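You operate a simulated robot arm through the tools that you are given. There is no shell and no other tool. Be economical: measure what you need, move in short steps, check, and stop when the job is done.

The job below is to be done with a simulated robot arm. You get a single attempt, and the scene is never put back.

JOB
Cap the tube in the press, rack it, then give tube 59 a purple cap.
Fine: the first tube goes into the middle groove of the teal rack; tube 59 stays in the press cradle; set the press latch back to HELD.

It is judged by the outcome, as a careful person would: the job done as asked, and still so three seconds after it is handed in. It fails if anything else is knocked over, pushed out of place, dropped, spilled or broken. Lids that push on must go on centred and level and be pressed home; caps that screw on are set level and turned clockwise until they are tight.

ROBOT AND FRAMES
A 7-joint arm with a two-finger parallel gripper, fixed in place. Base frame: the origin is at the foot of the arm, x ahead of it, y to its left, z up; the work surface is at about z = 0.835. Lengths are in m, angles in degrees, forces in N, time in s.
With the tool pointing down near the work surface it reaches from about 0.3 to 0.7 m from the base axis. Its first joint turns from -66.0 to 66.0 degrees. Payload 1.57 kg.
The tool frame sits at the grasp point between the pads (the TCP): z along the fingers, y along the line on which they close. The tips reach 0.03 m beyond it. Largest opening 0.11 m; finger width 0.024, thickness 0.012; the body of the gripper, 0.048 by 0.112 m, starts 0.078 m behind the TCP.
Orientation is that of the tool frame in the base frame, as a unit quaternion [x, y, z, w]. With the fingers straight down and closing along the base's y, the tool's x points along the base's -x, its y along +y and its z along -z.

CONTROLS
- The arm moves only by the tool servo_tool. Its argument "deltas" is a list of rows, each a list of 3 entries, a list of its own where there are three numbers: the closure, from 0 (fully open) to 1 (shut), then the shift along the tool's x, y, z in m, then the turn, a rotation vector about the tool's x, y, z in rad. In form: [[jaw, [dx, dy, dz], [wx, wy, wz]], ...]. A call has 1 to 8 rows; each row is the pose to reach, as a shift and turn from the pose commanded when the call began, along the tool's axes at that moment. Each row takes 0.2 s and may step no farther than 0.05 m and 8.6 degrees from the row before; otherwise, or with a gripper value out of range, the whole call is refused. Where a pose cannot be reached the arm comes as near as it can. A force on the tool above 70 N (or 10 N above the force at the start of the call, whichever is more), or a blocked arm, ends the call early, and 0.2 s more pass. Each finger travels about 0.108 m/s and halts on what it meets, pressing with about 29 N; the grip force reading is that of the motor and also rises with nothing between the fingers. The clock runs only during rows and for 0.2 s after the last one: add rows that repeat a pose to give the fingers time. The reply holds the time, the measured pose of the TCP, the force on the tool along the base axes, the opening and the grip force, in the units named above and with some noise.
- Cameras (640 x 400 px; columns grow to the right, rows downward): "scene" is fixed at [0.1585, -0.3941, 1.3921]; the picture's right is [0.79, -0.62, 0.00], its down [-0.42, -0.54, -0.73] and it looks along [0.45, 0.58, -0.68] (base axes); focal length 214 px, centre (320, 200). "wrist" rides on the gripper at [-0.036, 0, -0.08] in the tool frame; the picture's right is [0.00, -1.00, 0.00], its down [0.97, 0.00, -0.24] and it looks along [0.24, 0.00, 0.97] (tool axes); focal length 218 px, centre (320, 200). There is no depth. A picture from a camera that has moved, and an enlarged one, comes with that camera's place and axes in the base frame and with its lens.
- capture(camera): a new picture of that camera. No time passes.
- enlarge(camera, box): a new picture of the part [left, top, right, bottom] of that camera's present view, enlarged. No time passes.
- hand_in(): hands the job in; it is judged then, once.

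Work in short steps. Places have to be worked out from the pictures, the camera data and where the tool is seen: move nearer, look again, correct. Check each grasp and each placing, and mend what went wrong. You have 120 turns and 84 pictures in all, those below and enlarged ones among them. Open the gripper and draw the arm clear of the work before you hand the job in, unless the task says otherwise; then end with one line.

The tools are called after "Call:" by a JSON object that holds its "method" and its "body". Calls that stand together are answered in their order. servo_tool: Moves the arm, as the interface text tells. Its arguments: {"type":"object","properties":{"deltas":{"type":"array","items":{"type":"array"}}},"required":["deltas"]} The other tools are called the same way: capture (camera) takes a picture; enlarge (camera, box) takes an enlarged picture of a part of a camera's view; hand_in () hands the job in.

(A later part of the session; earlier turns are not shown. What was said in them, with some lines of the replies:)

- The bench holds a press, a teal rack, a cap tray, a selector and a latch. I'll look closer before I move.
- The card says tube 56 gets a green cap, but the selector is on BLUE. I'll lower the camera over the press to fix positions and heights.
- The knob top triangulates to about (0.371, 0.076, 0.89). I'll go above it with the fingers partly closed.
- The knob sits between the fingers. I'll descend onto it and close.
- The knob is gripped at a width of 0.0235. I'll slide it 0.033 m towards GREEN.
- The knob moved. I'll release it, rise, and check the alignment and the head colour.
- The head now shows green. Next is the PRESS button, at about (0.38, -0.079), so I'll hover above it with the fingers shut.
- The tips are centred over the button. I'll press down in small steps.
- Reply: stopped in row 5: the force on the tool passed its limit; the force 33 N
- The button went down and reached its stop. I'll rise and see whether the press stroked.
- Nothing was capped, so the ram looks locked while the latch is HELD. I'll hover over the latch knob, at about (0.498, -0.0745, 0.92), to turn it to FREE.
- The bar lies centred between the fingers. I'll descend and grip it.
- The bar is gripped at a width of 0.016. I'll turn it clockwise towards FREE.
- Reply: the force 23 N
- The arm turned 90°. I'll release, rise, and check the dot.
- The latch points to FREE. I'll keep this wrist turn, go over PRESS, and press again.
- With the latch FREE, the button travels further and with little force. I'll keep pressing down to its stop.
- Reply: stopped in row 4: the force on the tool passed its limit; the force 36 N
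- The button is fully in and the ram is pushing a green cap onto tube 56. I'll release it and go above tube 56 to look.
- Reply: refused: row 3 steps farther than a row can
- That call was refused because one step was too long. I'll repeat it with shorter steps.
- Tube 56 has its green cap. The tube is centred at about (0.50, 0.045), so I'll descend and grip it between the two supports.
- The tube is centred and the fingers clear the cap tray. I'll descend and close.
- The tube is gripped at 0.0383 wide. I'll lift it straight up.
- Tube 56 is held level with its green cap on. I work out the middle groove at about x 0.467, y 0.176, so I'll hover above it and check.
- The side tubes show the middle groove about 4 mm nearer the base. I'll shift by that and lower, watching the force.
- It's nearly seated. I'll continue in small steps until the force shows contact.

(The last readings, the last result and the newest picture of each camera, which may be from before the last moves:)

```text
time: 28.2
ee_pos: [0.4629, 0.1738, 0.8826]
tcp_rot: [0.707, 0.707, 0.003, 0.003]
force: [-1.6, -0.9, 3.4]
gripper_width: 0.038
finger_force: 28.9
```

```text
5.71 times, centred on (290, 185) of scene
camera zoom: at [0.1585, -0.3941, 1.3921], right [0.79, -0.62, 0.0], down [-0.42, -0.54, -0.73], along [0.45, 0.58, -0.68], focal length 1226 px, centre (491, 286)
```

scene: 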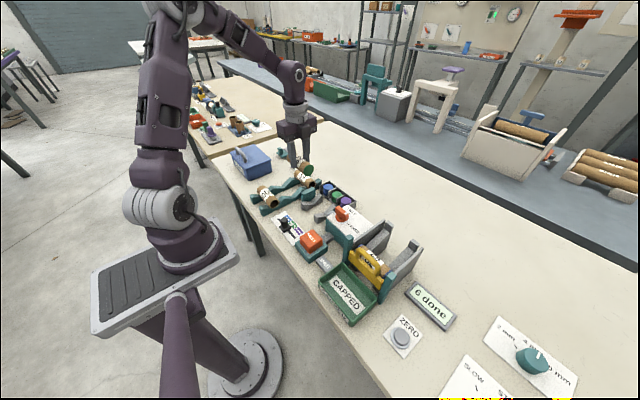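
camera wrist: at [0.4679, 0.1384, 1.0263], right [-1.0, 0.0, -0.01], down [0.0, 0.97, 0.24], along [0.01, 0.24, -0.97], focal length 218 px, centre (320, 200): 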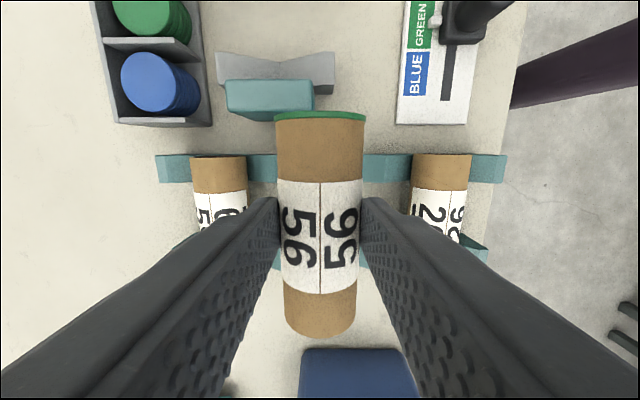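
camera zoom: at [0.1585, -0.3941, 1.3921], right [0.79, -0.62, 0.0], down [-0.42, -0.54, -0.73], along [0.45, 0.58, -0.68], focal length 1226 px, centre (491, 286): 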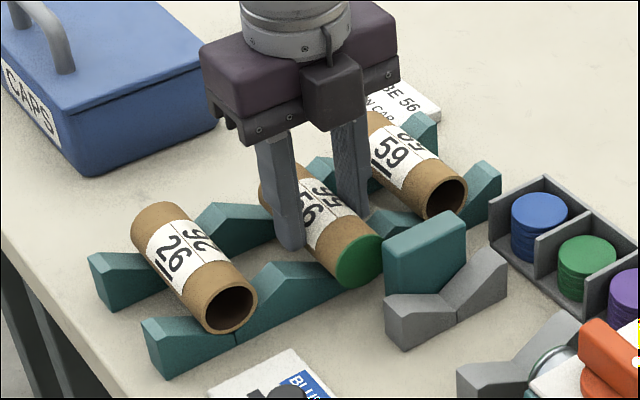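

There is light contact, so it's seated. I'll nudge down 1.5 mm, open a little, and check before retreating.

Call:
{"method": "servo_tool", "body": {"deltas": [[0.8, [0, 0, 0.0015], [0, 0, 0]], [0.7, [0, 0, 0.001], [0, 0, 0]], [0.58, [0, 0, 0.001], [0, 0, 0]], [0.58, [0, 0, 0.001], [0, 0, 0]]]}}

Call:
{"method": "servo_tool", "body": {"deltas": [[0.58, [0, 0, -0.02], [0, 0, 0]], [0.58, [0, 0, -0.06], [0, 0, 0]], [0.5, [0, 0, -0.1], [0, 0, 0]], [0.5, [0, 0.03, -0.12], [0, 0, 0]], [0.5, [0, 0.06, -0.12], [0, 0, 0]], [0.5, [0, 0.078, -0.12], [0, 0, 0]], [0.5, [0, 0.078, -0.12], [0, 0, 0]]]}}

Call:
{"method": "capture", "body": {"camera": "wrist"}}

Call:
{"method": "enlarge", "body": {"camera": "scene", "box": [250, 150, 330, 220]}}

```text
time: 29.2
ee_pos: [0.4626, 0.1744, 0.8815]
tcp_rot: [0.707, 0.707, 0.002, 0.002]
force: [-8.9, -3.2, 13.7]
gripper_width: 0.0399
finger_force: 0.2
```

```text
time: 30.8
ee_pos: [0.5418, 0.1735, 1.0036]
tcp_rot: [0.708, 0.706, 0.002, 0.003]
force: [-0.5, -0.5, -0.2]
gripper_width: 0.0548
finger_force: 0.1
```

```text
41 pictures are left
camera wrist: at [0.5423, 0.1383, 1.0834], right [-1.0, 0.0, -0.01], down [0.0, 0.97, 0.24], along [0.01, 0.24, -0.97], focal length 218 px, centre (320, 200)
```

wrist: 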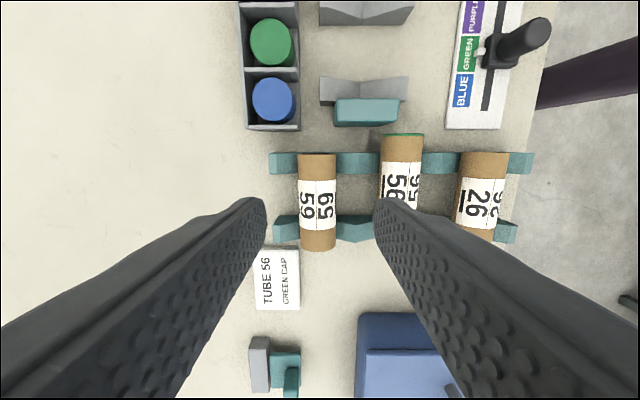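

```text
5.71 times, centred on (290, 185) of scene
camera zoom: at [0.1585, -0.3941, 1.3921], right [0.79, -0.62, 0.0], down [-0.42, -0.54, -0.73], along [0.45, 0.58, -0.68], focal length 1226 px, centre (491, 286)
```

zoom: 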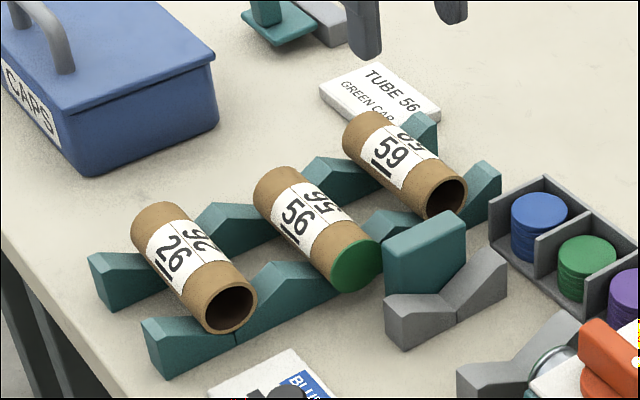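

Tube 56 is in the middle groove but sits about 14 mm nearer the press than its neighbours, barely overlapping the rear rail. I'll regrip it and centre it along y.

Call:
{"method": "servo_tool", "body": {"deltas": [[0.58, [0, -0.04, 0], [0, 0, 0]], [0.58, [0, -0.079, 0.02], [0, 0, 0]], [0.58, [0, -0.079, 0.06], [0, 0, 0]], [0.58, [0, -0.079, 0.1], [0, 0, 0]], [0.58, [0, -0.079, 0.121], [0, 0, 0]], [0.8, [0, -0.079, 0.121], [0, 0, 0]], [0.8, [0, -0.079, 0.121], [0, 0, 0]], [0.8, [0, -0.079, 0.121], [0, 0, 0]]]}}

Call:
{"method": "enlarge", "body": {"camera": "wrist", "box": [200, 40, 460, 360]}}

```text
time: 32.4
ee_pos: [0.4651, 0.1742, 0.8836]
tcp_rot: [0.708, 0.707, 0.007, 0.006]
force: [-6.8, -3.7, 16.4]
gripper_width: 0.0382
finger_force: 29.0
stopped in row 8: the force on the tool passed its limit (the readings are from after the stop); the commanded pose is now the measured one
```

```text
1.25 times, centred on (330, 200) of wrist
camera zoom: at [0.4649, 0.1387, 0.9617], right [-1.0, 0.0, -0.02], down [0.0, 0.97, 0.24], along [0.02, 0.24, -0.97], focal length 273 px, centre (308, 200)
```

zoom: 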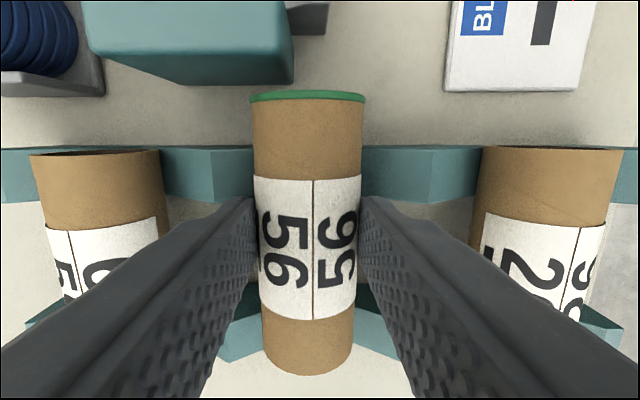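

It's gripped, but a fingertip seems to be rubbing the front rail. I'll lift a little, shift 13 mm in +y, and set it down again.

Call:
{"method": "servo_tool", "body": {"deltas": [[0.8, [0, 0, -0.006], [0, 0, 0]], [0.8, [0, 0, -0.012], [0, 0, 0]], [0.8, [0.006, -0.001, -0.012], [0, 0, 0]], [0.8, [0.013, -0.002, -0.012], [0, 0, 0]], [0.8, [0.013, -0.002, -0.012], [0, 0, 0]]]}}

Call:
{"method": "servo_tool", "body": {"deltas": [[0.8, [0, 0, 0.005], [0, 0, 0]], [0.8, [0, 0, 0.009], [0, 0, 0]], [0.8, [0, 0, 0.0115], [0, 0, 0]]]}}

Call:
{"method": "enlarge", "body": {"camera": "scene", "box": [250, 150, 330, 220]}}

Call:
{"method": "enlarge", "body": {"camera": "wrist", "box": [200, 40, 460, 360]}}

```text
time: 33.6
ee_pos: [0.4626, 0.1885, 0.8933]
tcp_rot: [0.708, 0.706, 0.007, 0.006]
force: [0.1, -0.4, -0.7]
gripper_width: 0.0384
finger_force: 29.2
```

```text
time: 34.4
ee_pos: [0.4646, 0.1872, 0.8824]
tcp_rot: [0.707, 0.708, 0.006, 0.006]
force: [0.5, -0.3, -1.2]
gripper_width: 0.0386
finger_force: 29.0
```

```text
5.71 times, centred on (290, 185) of scene
camera zoom: at [0.1585, -0.3941, 1.3921], right [0.79, -0.62, 0.0], down [-0.42, -0.54, -0.73], along [0.45, 0.58, -0.68], focal length 1226 px, centre (491, 286)
```

zoom: 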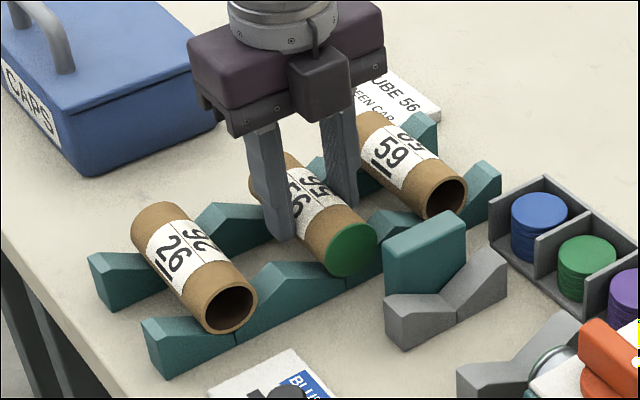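

```text
1.25 times, centred on (330, 200) of wrist
camera zoom: at [0.4642, 0.1519, 0.9617], right [-1.0, 0.0, -0.02], down [0.0, 0.97, 0.24], along [0.02, 0.24, -0.97], focal length 273 px, centre (308, 200)
```

zoom: 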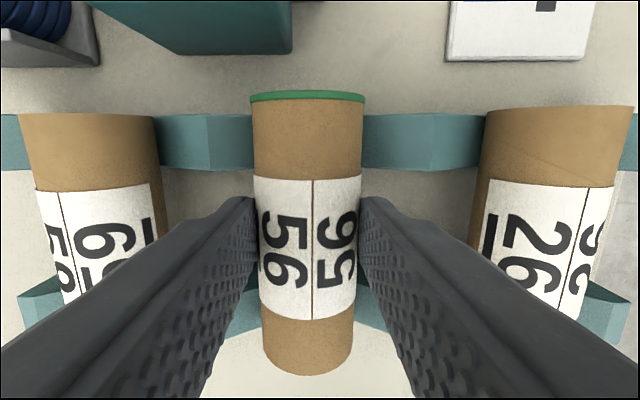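

It's not touching yet. I'll lower to contact, correcting x by about 2 mm.

Call:
{"method": "servo_tool", "body": {"deltas": [[0.8, [0, -0.002, 0.001], [0, 0, 0]], [0.8, [0, -0.002, 0.0025], [0, 0, 0]], [0.8, [0, -0.002, 0.004], [0, 0, 0]]]}}

```text
time: 35.2
ee_pos: [0.461, 0.1887, 0.8781]
tcp_rot: [0.707, 0.707, 0.007, 0.006]
force: [-5.9, -0.7, 19.8]
gripper_width: 0.0384
finger_force: 29.4
```

That is contact at 20 N. I'll open slightly, then rise and check.

Call:
{"method": "servo_tool", "body": {"deltas": [[0.74, [0, 0.001, -0.001], [0, 0, 0]], [0.6, [0, 0.001, -0.001], [0, 0, 0]], [0.58, [0, 0.001, -0.001], [0, 0, 0]], [0.58, [0, 0.001, -0.03], [0, 0, 0]], [0.58, [0, 0.001, -0.07], [0, 0, 0]], [0.58, [0, 0.001, -0.1], [0, 0, 0]]]}}

Call:
{"method": "capture", "body": {"camera": "wrist"}}

Call:
{"method": "enlarge", "body": {"camera": "scene", "box": [250, 150, 330, 220]}}

```text
time: 36.6
ee_pos: [0.4592, 0.1878, 0.9795]
tcp_rot: [0.708, 0.706, 0.006, 0.006]
force: [0.5, 0.1, 0.5]
gripper_width: 0.0462
finger_force: 0.1
```

```text
36 pictures are left
camera wrist: at [0.46, 0.152, 1.0591], right [-1.0, 0.0, -0.02], down [0.0, 0.97, 0.24], along [0.02, 0.24, -0.97], focal length 218 px, centre (320, 200)
```

wrist: 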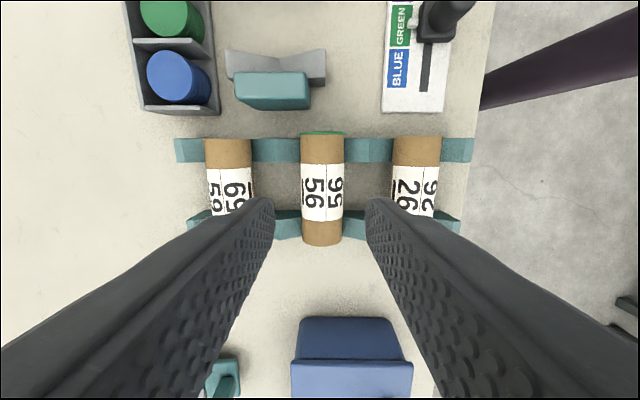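

```text
5.71 times, centred on (290, 185) of scene
camera zoom: at [0.1585, -0.3941, 1.3921], right [0.79, -0.62, 0.0], down [-0.42, -0.54, -0.73], along [0.45, 0.58, -0.68], focal length 1226 px, centre (491, 286)
```

zoom: 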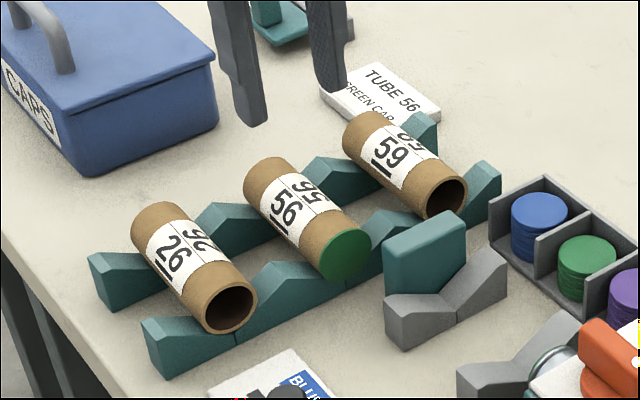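

Tube 56 is racked well, with even spacing. Next I'll pick up tube 59, at about (0.541, 0.19), levelling the small tool tilt on the way.

Call:
{"method": "servo_tool", "body": {"deltas": [[0.55, [0.001, 0.04, 0], [0.017, 0, 0]], [0.55, [0.003, 0.082, 0.0], [0.017, 0, 0]], [0.55, [0.003, 0.082, 0.02], [0.017, 0, 0]], [0.55, [0.003, 0.082, 0.03], [0.017, 0, 0]], [0.55, [0.003, 0.082, 0.03], [0.017, 0, 0]]]}}

Call:
{"method": "capture", "body": {"camera": "wrist"}}

```text
time: 37.8
ee_pos: [0.5429, 0.1908, 0.9492]
tcp_rot: [0.707, 0.707, 0.001, -0.001]
force: [0.4, -0.5, 0.2]
gripper_width: 0.0492
finger_force: 0.0
```

```text
34 pictures are left
camera wrist: at [0.5438, 0.1559, 1.03], right [-1.0, 0.0, 0.0], down [0.0, 0.97, 0.24], along [0.0, 0.24, -0.97], focal length 218 px, centre (320, 200)
```

wrist: 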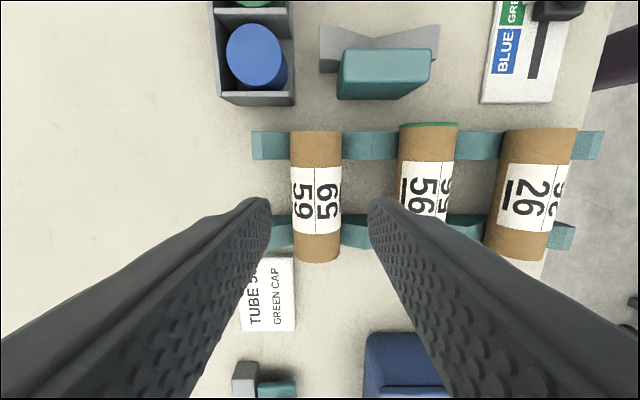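

The tube is centred between the fingers. I'll descend 2 mm further towards +y and grip.

Call:
{"method": "servo_tool", "body": {"deltas": [[0.55, [0.002, 0, 0.03], [0, 0, 0]], [0.55, [0.002, 0, 0.055], [0, 0, 0]], [0.55, [0.002, 0, 0.067], [0, 0, 0]], [0.55, [0.002, 0, 0.067], [0, 0, 0]], [0.8, [0.002, 0, 0.067], [0, 0, 0]], [0.8, [0.002, 0, 0.067], [0, 0, 0]]]}}

Call:
{"method": "enlarge", "body": {"camera": "scene", "box": [250, 150, 330, 220]}}

```text
time: 39.2
ee_pos: [0.5426, 0.1939, 0.882]
tcp_rot: [0.708, 0.706, 0.001, -0.001]
force: [0.3, 0.2, 0.0]
gripper_width: 0.0383
finger_force: 29.2
```

```text
5.71 times, centred on (290, 185) of scene
camera zoom: at [0.1585, -0.3941, 1.3921], right [0.79, -0.62, 0.0], down [-0.42, -0.54, -0.73], along [0.45, 0.58, -0.68], focal length 1226 px, centre (491, 286)
```

zoom: 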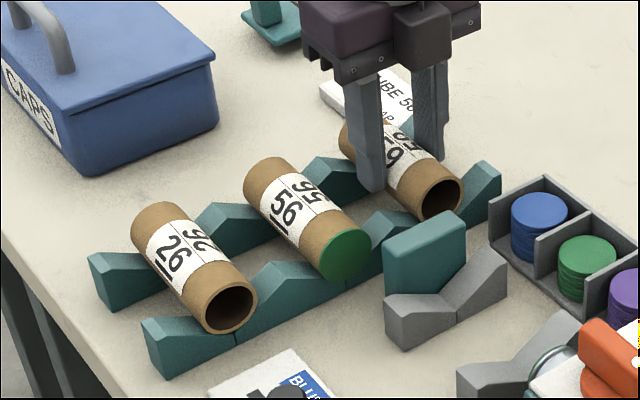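

It's gripped cleanly. I'll lift and carry it above the press cradle.

Call:
{"method": "servo_tool", "body": {"deltas": [[0.8, [0, 0, -0.03], [0, 0, 0]], [0.8, [0, 0, -0.075], [0, 0, 0]], [0.8, [-0.02, -0.01, -0.11], [0, 0, 0]], [0.8, [-0.06, -0.02, -0.11], [0, 0, 0]], [0.8, [-0.1, -0.03, -0.11], [0, 0, 0]], [0.8, [-0.14, -0.04, -0.11], [0, 0, 0]], [0.8, [-0.1515, -0.042, -0.08], [0, 0, 0]], [0.8, [-0.1515, -0.042, -0.075], [0, 0, 0]]]}}

Call:
{"method": "capture", "body": {"camera": "wrist"}}

Call:
{"method": "enlarge", "body": {"camera": "scene", "box": [260, 165, 380, 260]}}

```text
time: 41.0
ee_pos: [0.5007, 0.0428, 0.9571]
tcp_rot: [0.708, 0.706, 0.001, 0.0]
force: [0.4, 0.3, 0.2]
gripper_width: 0.0384
finger_force: 29.2
```

```text
32 pictures are left
camera wrist: at [0.5018, 0.007, 1.0369], right [-1.0, 0.0, 0.0], down [0.0, 0.97, 0.24], along [0.0, 0.24, -0.97], focal length 218 px, centre (320, 200)
```

wrist: 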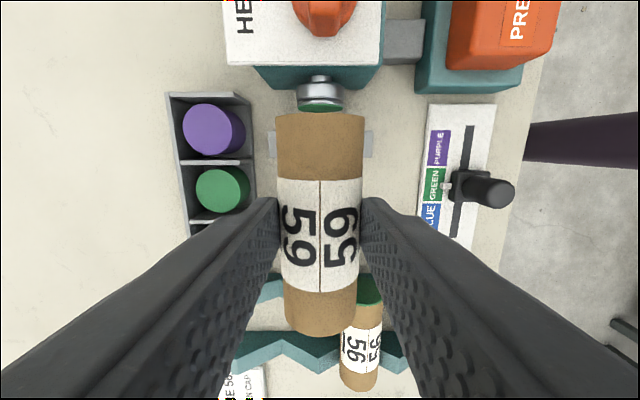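

```text
4.21 times, centred on (320, 212) of scene
camera zoom: at [0.1585, -0.3941, 1.3921], right [0.79, -0.62, 0.0], down [-0.42, -0.54, -0.73], along [0.45, 0.58, -0.68], focal length 903 px, centre (320, 147)
```

zoom: 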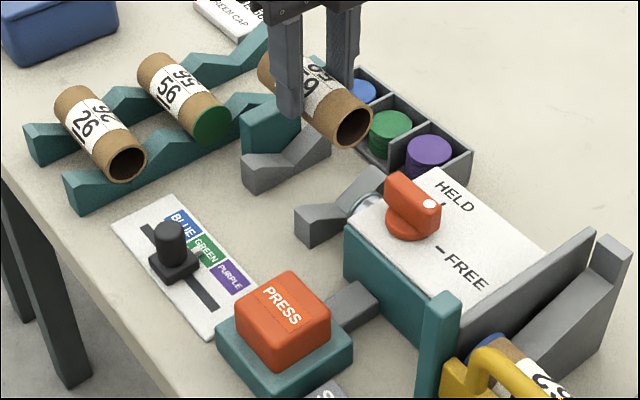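

The grip matches that of tube 56. I'll lower it into the cradle, keeping about 1–2 mm clear of the end stop.

Call:
{"method": "servo_tool", "body": {"deltas": [[0.8, [-0.0015, 0, 0.03], [0, 0, 0]], [0.8, [-0.0015, 0, 0.06], [0, 0, 0]], [0.8, [-0.0015, 0, 0.068], [0, 0, 0]], [0.8, [-0.0015, 0, 0.072], [0, 0, 0]]]}}

Call:
{"method": "enlarge", "body": {"camera": "scene", "box": [280, 165, 360, 235]}}

```text
time: 42.0
ee_pos: [0.5003, 0.0406, 0.8848]
tcp_rot: [0.707, 0.707, 0.001, 0.0]
force: [-0.6, -0.2, -1.8]
gripper_width: 0.0381
finger_force: 28.7
```

```text
5.71 times, centred on (320, 200) of scene
camera zoom: at [0.1585, -0.3941, 1.3921], right [0.79, -0.62, 0.0], down [-0.42, -0.54, -0.73], along [0.45, 0.58, -0.68], focal length 1226 px, centre (320, 200)
```

zoom: 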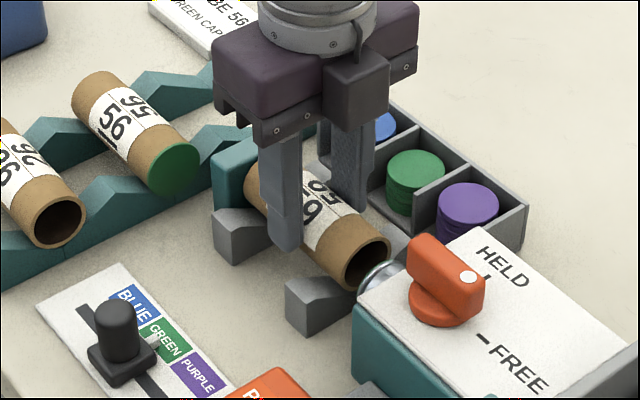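

Almost down. I'll lower the last few millimetres to contact.

Call:
{"method": "servo_tool", "body": {"deltas": [[0.8, [0, 0, 0.002], [0, 0, 0]], [0.8, [0, 0, 0.0035], [0, 0, 0]], [0.8, [0, 0, 0.005], [0, 0, 0]]]}}

```text
time: 42.8
ee_pos: [0.5002, 0.0394, 0.8796]
tcp_rot: [0.708, 0.707, 0.001, -0.001]
force: [-3.1, -0.6, 10.3]
gripper_width: 0.0383
finger_force: 29.4
```

It's in contact. I'll release, rise, and look.

Call:
{"method": "servo_tool", "body": {"deltas": [[0.74, [0, 0, -0.001], [0, 0, 0]], [0.6, [0, 0, -0.001], [0, 0, 0]], [0.55, [0, 0, -0.001], [0, 0, 0]], [0.55, [0, 0, -0.03], [0, 0, 0]], [0.55, [0, 0, -0.07], [0, 0, 0]], [0.55, [0, 0, -0.11], [0, 0, 0]], [0.55, [0, 0, -0.11], [0, 0, 0]]]}}

Call:
{"method": "capture", "body": {"camera": "wrist"}}

Call:
{"method": "enlarge", "body": {"camera": "scene", "box": [280, 165, 360, 235]}}

```text
time: 44.4
ee_pos: [0.5002, 0.0388, 0.9889]
tcp_rot: [0.707, 0.707, 0.0, 0.0]
force: [-0.6, 0.2, 0.7]
gripper_width: 0.0497
finger_force: 0.1
```

```text
29 pictures are left
camera wrist: at [0.502, 0.0032, 1.0689], right [-1.0, 0.0, 0.0], down [0.0, 0.97, 0.24], along [0.0, 0.24, -0.97], focal length 218 px, centre (320, 200)
```

wrist: 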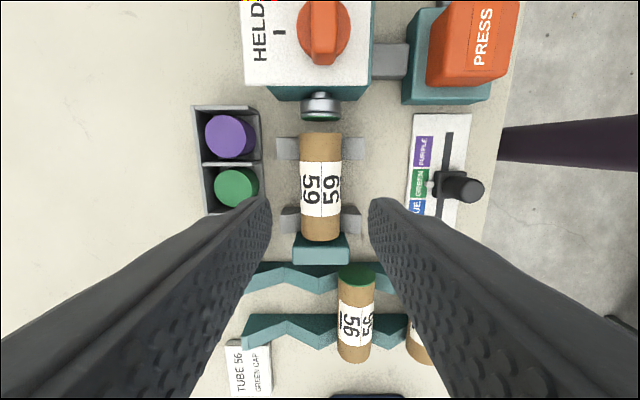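

```text
5.71 times, centred on (320, 200) of scene
camera zoom: at [0.1585, -0.3941, 1.3921], right [0.79, -0.62, 0.0], down [-0.42, -0.54, -0.73], along [0.45, 0.58, -0.68], focal length 1226 px, centre (320, 200)
```

zoom: 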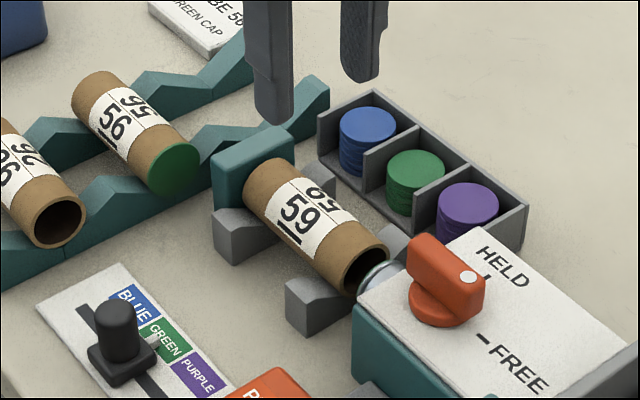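

Tube 59 is in the cradle. Next I'll move the selector to PURPLE, starting by hovering over its knob at about (0.369, 0.045).

Call:
{"method": "servo_tool", "body": {"deltas": [[0.5, [0.002, -0.045, 0], [0, 0, 0]], [0.5, [0.004, -0.09, 0], [0, 0, 0]], [0.5, [0.006, -0.131, 0.02], [0, 0, 0]], [0.5, [0.006, -0.131, 0.045], [0, 0, 0]], [0.5, [0.006, -0.131, 0.045], [0, 0, 0]]]}}

Call:
{"method": "capture", "body": {"camera": "wrist"}}

```text
time: 45.6
ee_pos: [0.3714, 0.0457, 0.9434]
tcp_rot: [0.707, 0.708, 0.0, -0.001]
force: [-0.5, 0.2, 0.2]
gripper_width: 0.055
finger_force: 0.0
```

```text
27 pictures are left
camera wrist: at [0.3731, 0.0094, 1.0237], right [-1.0, 0.0, 0.0], down [0.0, 0.97, 0.24], along [0.0, 0.24, -0.97], focal length 218 px, centre (320, 200)
```

wrist: 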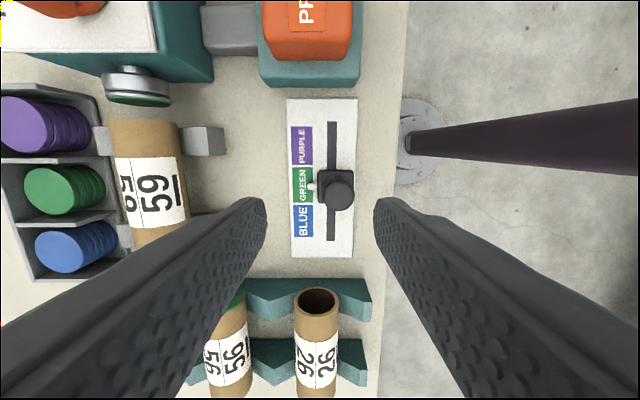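

The knob is about 10 mm nearer the base than the tool. I'll shift, descend, grip it, and slide 0.033 m towards PURPLE.

Call:
{"method": "servo_tool", "body": {"deltas": [[0.55, [0, -0.009, 0.01], [0, 0, 0]], [0.55, [0, -0.009, 0.03], [0, 0, 0]], [0.55, [0, -0.009, 0.05], [0, 0, 0]], [0.9, [0, -0.009, 0.05], [0, 0, 0]], [0.9, [0, -0.009, 0.05], [0, 0, 0]], [0.9, [0, -0.009, 0.05], [0, 0, 0]]]}}

Call:
{"method": "servo_tool", "body": {"deltas": [[0.9, [-0.011, 0, 0], [0, 0, 0]], [0.9, [-0.022, 0, 0], [0, 0, 0]], [0.9, [-0.033, 0, 0], [0, 0, 0]], [0.9, [-0.033, 0, 0], [0, 0, 0]]]}}

Call:
{"method": "enlarge", "body": {"camera": "scene", "box": [260, 165, 380, 260]}}

```text
time: 47.0
ee_pos: [0.3595, 0.0458, 0.8946]
tcp_rot: [0.708, 0.707, 0.0, -0.001]
force: [-18.4, 0.7, -5.4]
gripper_width: 0.027
finger_force: 9.7
```

```text
time: 48.0
ee_pos: [0.36, 0.0138, 0.8936]
tcp_rot: [0.708, 0.707, 0.0, -0.001]
force: [-18.6, -2.3, 5.8]
gripper_width: 0.027
finger_force: 9.0
```

```text
4.21 times, centred on (320, 212) of scene
camera zoom: at [0.158, -0.3942, 1.3921], right [0.79, -0.62, 0.0], down [-0.42, -0.54, -0.73], along [0.45, 0.58, -0.68], focal length 903 px, centre (320, 147)
```

zoom: 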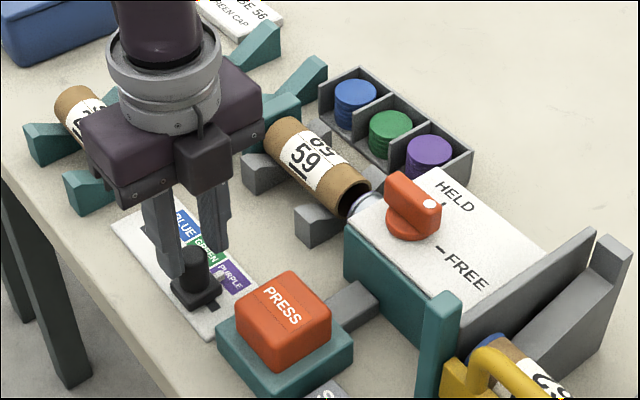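

The knob has moved near PURPLE. I'll release it and check the position and the head colour.

Call:
{"method": "servo_tool", "body": {"deltas": [[0.55, [0, 0, 0], [0, 0, 0]], [0.55, [0, 0, 0], [0, 0, 0]], [0.55, [0, 0, -0.04], [0, 0, 0]], [0.55, [0, 0, -0.08], [0, 0, 0]], [0.55, [0, 0, -0.11], [0, 0, 0]], [0.55, [0, 0, -0.11], [0, 0, 0]]]}}

Call:
{"method": "capture", "body": {"camera": "wrist"}}

```text
time: 49.4
ee_pos: [0.3612, 0.0137, 1.0058]
tcp_rot: [0.707, 0.707, 0.001, -0.001]
force: [0.2, 0.8, -0.1]
gripper_width: 0.0495
finger_force: 0.1
```

```text
25 pictures are left
camera wrist: at [0.3624, -0.0224, 1.0848], right [-1.0, 0.0, 0.0], down [0.0, 0.97, 0.24], along [0.0, 0.24, -0.97], focal length 218 px, centre (320, 200)
```

wrist: 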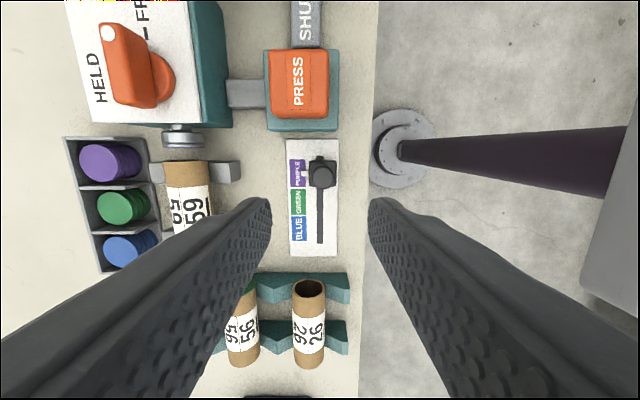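

The pointer is on purple. I'll check the head colour with a closer look.

Call:
{"method": "enlarge", "body": {"camera": "wrist", "box": [140, 100, 340, 220]}}

```text
3.20 times, centred on (240, 160) of wrist
camera zoom: at [0.3624, -0.0224, 1.0848], right [-1.0, 0.0, 0.0], down [0.0, 0.97, 0.24], along [0.0, 0.24, -0.97], focal length 698 px, centre (576, 328)
```

zoom: 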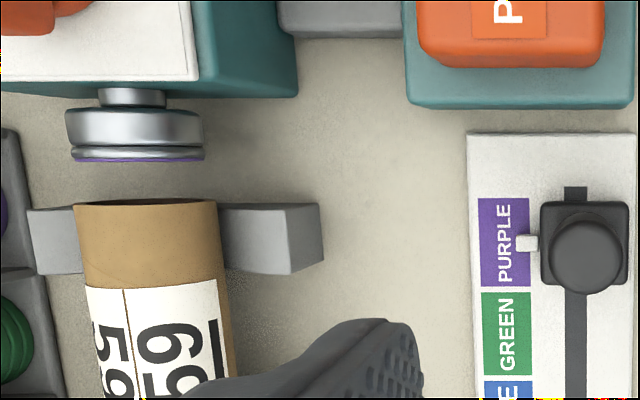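

The purple cap is loaded. I'll go to PRESS and push it to its stop, with the fingers shut.

Call:
{"method": "servo_tool", "body": {"deltas": [[1.0, [-0.04, 0.01, 0], [0, 0, 0]], [1.0, [-0.08, 0.02, 0.01], [0, 0, 0]], [1.0, [-0.092, 0.021, 0.04], [0, 0, 0]], [1.0, [-0.092, 0.021, 0.068], [0, 0, 0]], [1.0, [-0.092, 0.021, 0.068], [0, 0, 0]]]}}

Call:
{"method": "servo_tool", "body": {"deltas": [[1.0, [0, 0, 0.012], [0, 0, 0]], [1.0, [0, 0, 0.022], [0, 0, 0]], [1.0, [0, 0, 0.03], [0, 0, 0]], [1.0, [0, 0, 0.038], [0, 0, 0]], [1.0, [0, 0, 0.044], [0, 0, 0]], [1.0, [0, 0, 0.05], [0, 0, 0]], [1.0, [0, 0, 0.055], [0, 0, 0]], [1.0, [0, 0, 0.055], [0, 0, 0]]]}}

Call:
{"method": "enlarge", "body": {"camera": "scene", "box": [260, 165, 380, 260]}}

```text
time: 50.6
ee_pos: [0.3818, -0.0802, 0.9359]
tcp_rot: [0.708, 0.706, 0.001, -0.001]
force: [-0.5, -1.3, -0.4]
gripper_width: 0.0
finger_force: 21.6
```

```text
time: 52.2
ee_pos: [0.3813, -0.0786, 0.8874]
tcp_rot: [0.707, 0.707, 0.002, 0.001]
force: [-7.4, 1.8, 37.6]
gripper_width: 0.0
finger_force: 21.5
stopped in row 7: the force on the tool passed its limit (the readings are from after the stop); the commanded pose is now the measured one
```

```text
4.21 times, centred on (320, 212) of scene
camera zoom: at [0.1579, -0.394, 1.3922], right [0.79, -0.62, 0.0], down [-0.42, -0.54, -0.73], along [0.45, 0.58, -0.68], focal length 903 px, centre (320, 147)
```

zoom: 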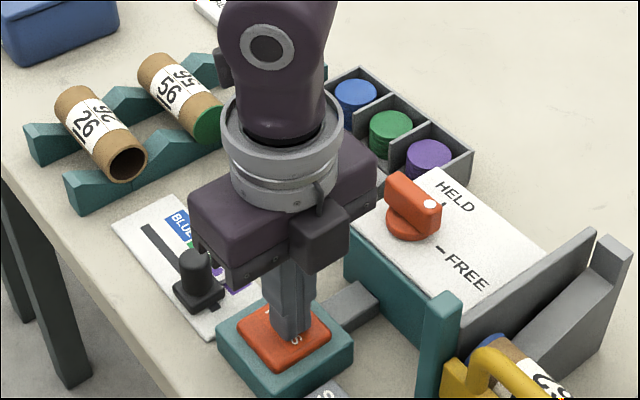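

The press reached its full stroke, the same depth as before. I'll rise and move above the latch, checking the tube on the way.

Call:
{"method": "servo_tool", "body": {"deltas": [[1.0, [0, 0, -0.04], [0, 0, 0]], [1.0, [0, 0, -0.08], [0, 0, 0]], [0.8, [0, 0.02, -0.12], [0, 0, 0]], [0.6, [0, 0.06, -0.13], [0, 0, 0]], [0.5, [0, 0.1, -0.13], [0, 0, 0]], [0.5, [0.003, 0.117, -0.11], [0, 0, 0]], [0.5, [0.003, 0.117, -0.1], [0, 0, 0]]]}}

Call:
{"method": "capture", "body": {"camera": "wrist"}}

Call:
{"method": "enlarge", "body": {"camera": "scene", "box": [260, 165, 380, 260]}}

```text
time: 53.8
ee_pos: [0.5013, -0.0765, 0.9905]
tcp_rot: [0.708, 0.706, 0.003, 0.002]
force: [0.3, 0.7, 0.8]
gripper_width: 0.055
finger_force: 0.1
```

```text
22 pictures are left
camera wrist: at [0.5013, -0.1132, 1.0688], right [-1.0, 0.0, -0.01], down [0.0, 0.97, 0.24], along [0.01, 0.24, -0.97], focal length 218 px, centre (320, 200)
```

wrist: 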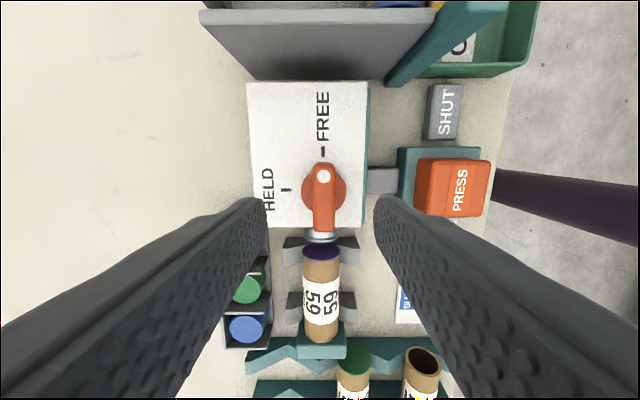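

```text
4.21 times, centred on (320, 212) of scene
camera zoom: at [0.1586, -0.3941, 1.3921], right [0.79, -0.62, 0.0], down [-0.42, -0.54, -0.73], along [0.45, 0.58, -0.68], focal length 903 px, centre (320, 147)
```

zoom: 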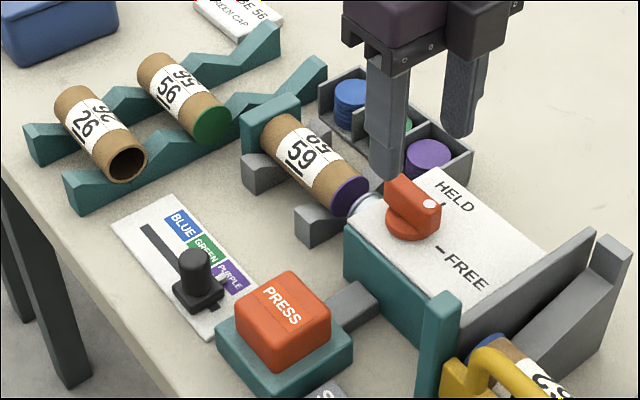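

Tube 59 now has its purple cap. I'll grip the latch knob and turn it back to HELD.

Call:
{"method": "servo_tool", "body": {"deltas": [[0.6, [0.001, -0.0025, 0.025], [0, 0, 0]], [0.6, [0.001, -0.0025, 0.052], [0, 0, 0]], [0.95, [0.001, -0.0025, 0.052], [0, 0, 0]], [0.95, [0.001, -0.0025, 0.052], [0, 0, 0]], [0.95, [0.001, -0.0025, 0.052], [0, 0, 0]]]}}

Call:
{"method": "servo_tool", "body": {"deltas": [[0.95, [0, 0, 0], [0, 0, -0.13]], [0.95, [0, 0, 0], [0, 0, -0.26]], [0.95, [0, 0, 0], [0, 0, -0.39]], [0.95, [0, 0, 0], [0, 0, -0.52]], [0.95, [0, 0, 0], [0, 0, -0.65]], [0.95, [0, 0, 0], [0, 0, -0.785]]]}}

Call:
{"method": "servo_tool", "body": {"deltas": [[0.95, [0, 0, 0], [0, 0, -0.13]], [0.95, [0, 0, 0], [0, 0, -0.26]], [0.95, [0, 0, 0], [0, 0, -0.39]], [0.95, [0, 0, 0], [0, 0, -0.52]], [0.95, [0, 0, 0], [0, 0, -0.65]], [0.95, [0, 0, 0], [0, 0, -0.785]], [0.95, [0, 0, 0], [0, 0, -0.785]]]}}

```text
time: 55.0
ee_pos: [0.4974, -0.0767, 0.9375]
tcp_rot: [0.708, 0.706, 0.002, 0.001]
force: [-1.0, -1.3, 1.4]
gripper_width: 0.0158
finger_force: 31.4
```

```text
time: 56.4
ee_pos: [0.4979, -0.0761, 0.9354]
tcp_rot: [0.382, 0.924, 0.002, 0.004]
force: [16.5, -3.8, 14.2]
gripper_width: 0.0158
finger_force: 31.3
```

```text
time: 58.0
ee_pos: [0.4967, -0.076, 0.9349]
tcp_rot: [0.001, 1.0, 0.001, 0.002]
force: [9.7, -7.6, 18.8]
gripper_width: 0.0156
finger_force: 31.7
```

It turned 90°. I'll release, rise, and check everything.

Call:
{"method": "servo_tool", "body": {"deltas": [[0.6, [0, 0, 0], [0, 0, 0]], [0.6, [0, 0, 0], [0, 0, 0]], [0.6, [0, 0, -0.04], [0, 0, 0]], [0.4, [0, 0, -0.08], [0, 0, 0]], [0.2, [0, 0, -0.12], [0, 0, 0]], [0.0, [0, 0, -0.17], [0, 0, 0]], [0.0, [0, 0, -0.22], [0, 0, 0]], [0.0, [0, 0, -0.25], [0, 0, 0]]]}}

Call:
{"method": "capture", "body": {"camera": "wrist"}}

Call:
{"method": "enlarge", "body": {"camera": "scene", "box": [230, 140, 440, 330]}}

Call:
{"method": "enlarge", "body": {"camera": "wrist", "box": [120, 80, 380, 240]}}

```text
time: 59.8
ee_pos: [0.4981, -0.0758, 1.1831]
tcp_rot: [0.002, 1.0, 0.001, 0.003]
force: [-0.4, -0.2, 0.0]
gripper_width: 0.1098
finger_force: 0.1
```

```text
20 pictures are left
camera wrist: at [0.5356, -0.0759, 1.2642], right [0.0, -1.0, 0.0], down [-0.97, 0.0, 0.24], along [-0.24, 0.0, -0.97], focal length 218 px, centre (320, 200)
```

wrist: 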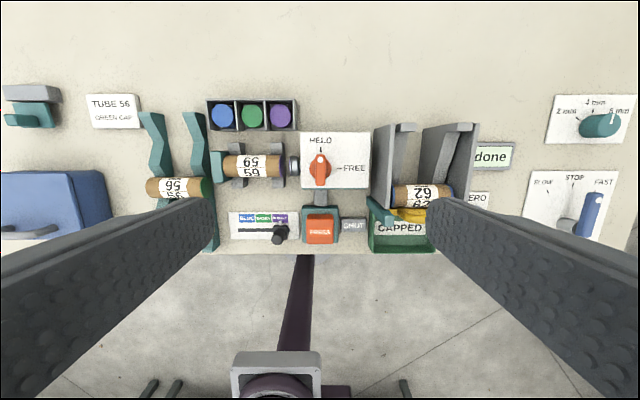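

```text
2.11 times, centred on (335, 235) of scene
camera zoom: at [0.1585, -0.3941, 1.3921], right [0.79, -0.62, 0.0], down [-0.42, -0.54, -0.73], along [0.45, 0.58, -0.68], focal length 452 px, centre (288, 126)
```

zoom: 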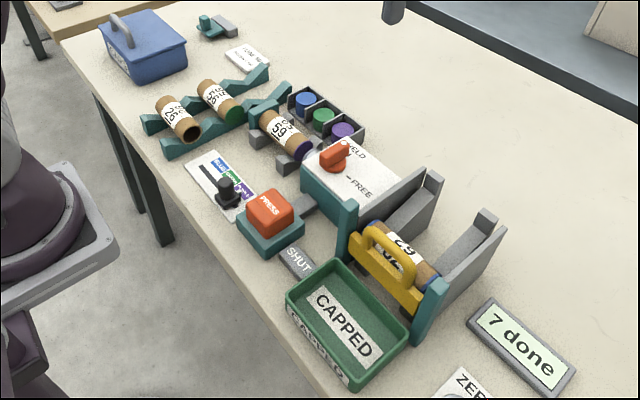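

```text
2.46 times, centred on (250, 160) of wrist
camera zoom: at [0.5356, -0.0759, 1.2642], right [0.0, -1.0, 0.0], down [-0.97, 0.0, 0.24], along [-0.24, 0.0, -0.97], focal length 537 px, centre (492, 298)
```

zoom: 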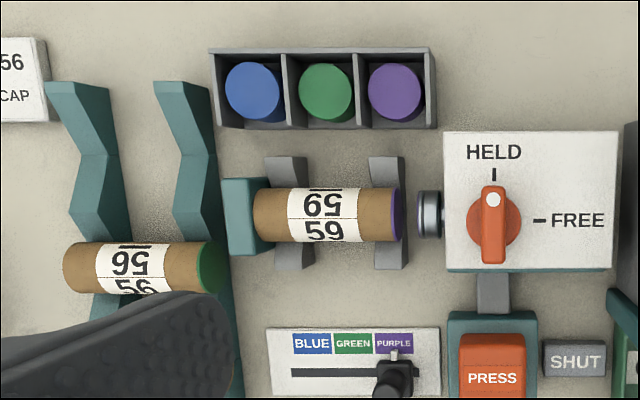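

Everything checks out. Tube 56 has its green cap in the middle groove, tube 59 has its purple cap in the cradle, and the latch is at HELD. The gripper is open and the arm is clear, so I'm handing in.

Call:
{"method": "hand_in", "body": {}}

```text
The job is handed in.
```

Job handed in: tube 56 has its green cap and is in the middle groove of the teal rack, tube 59 has a purple cap and is still in the press cradle, and the latch is back at HELD.
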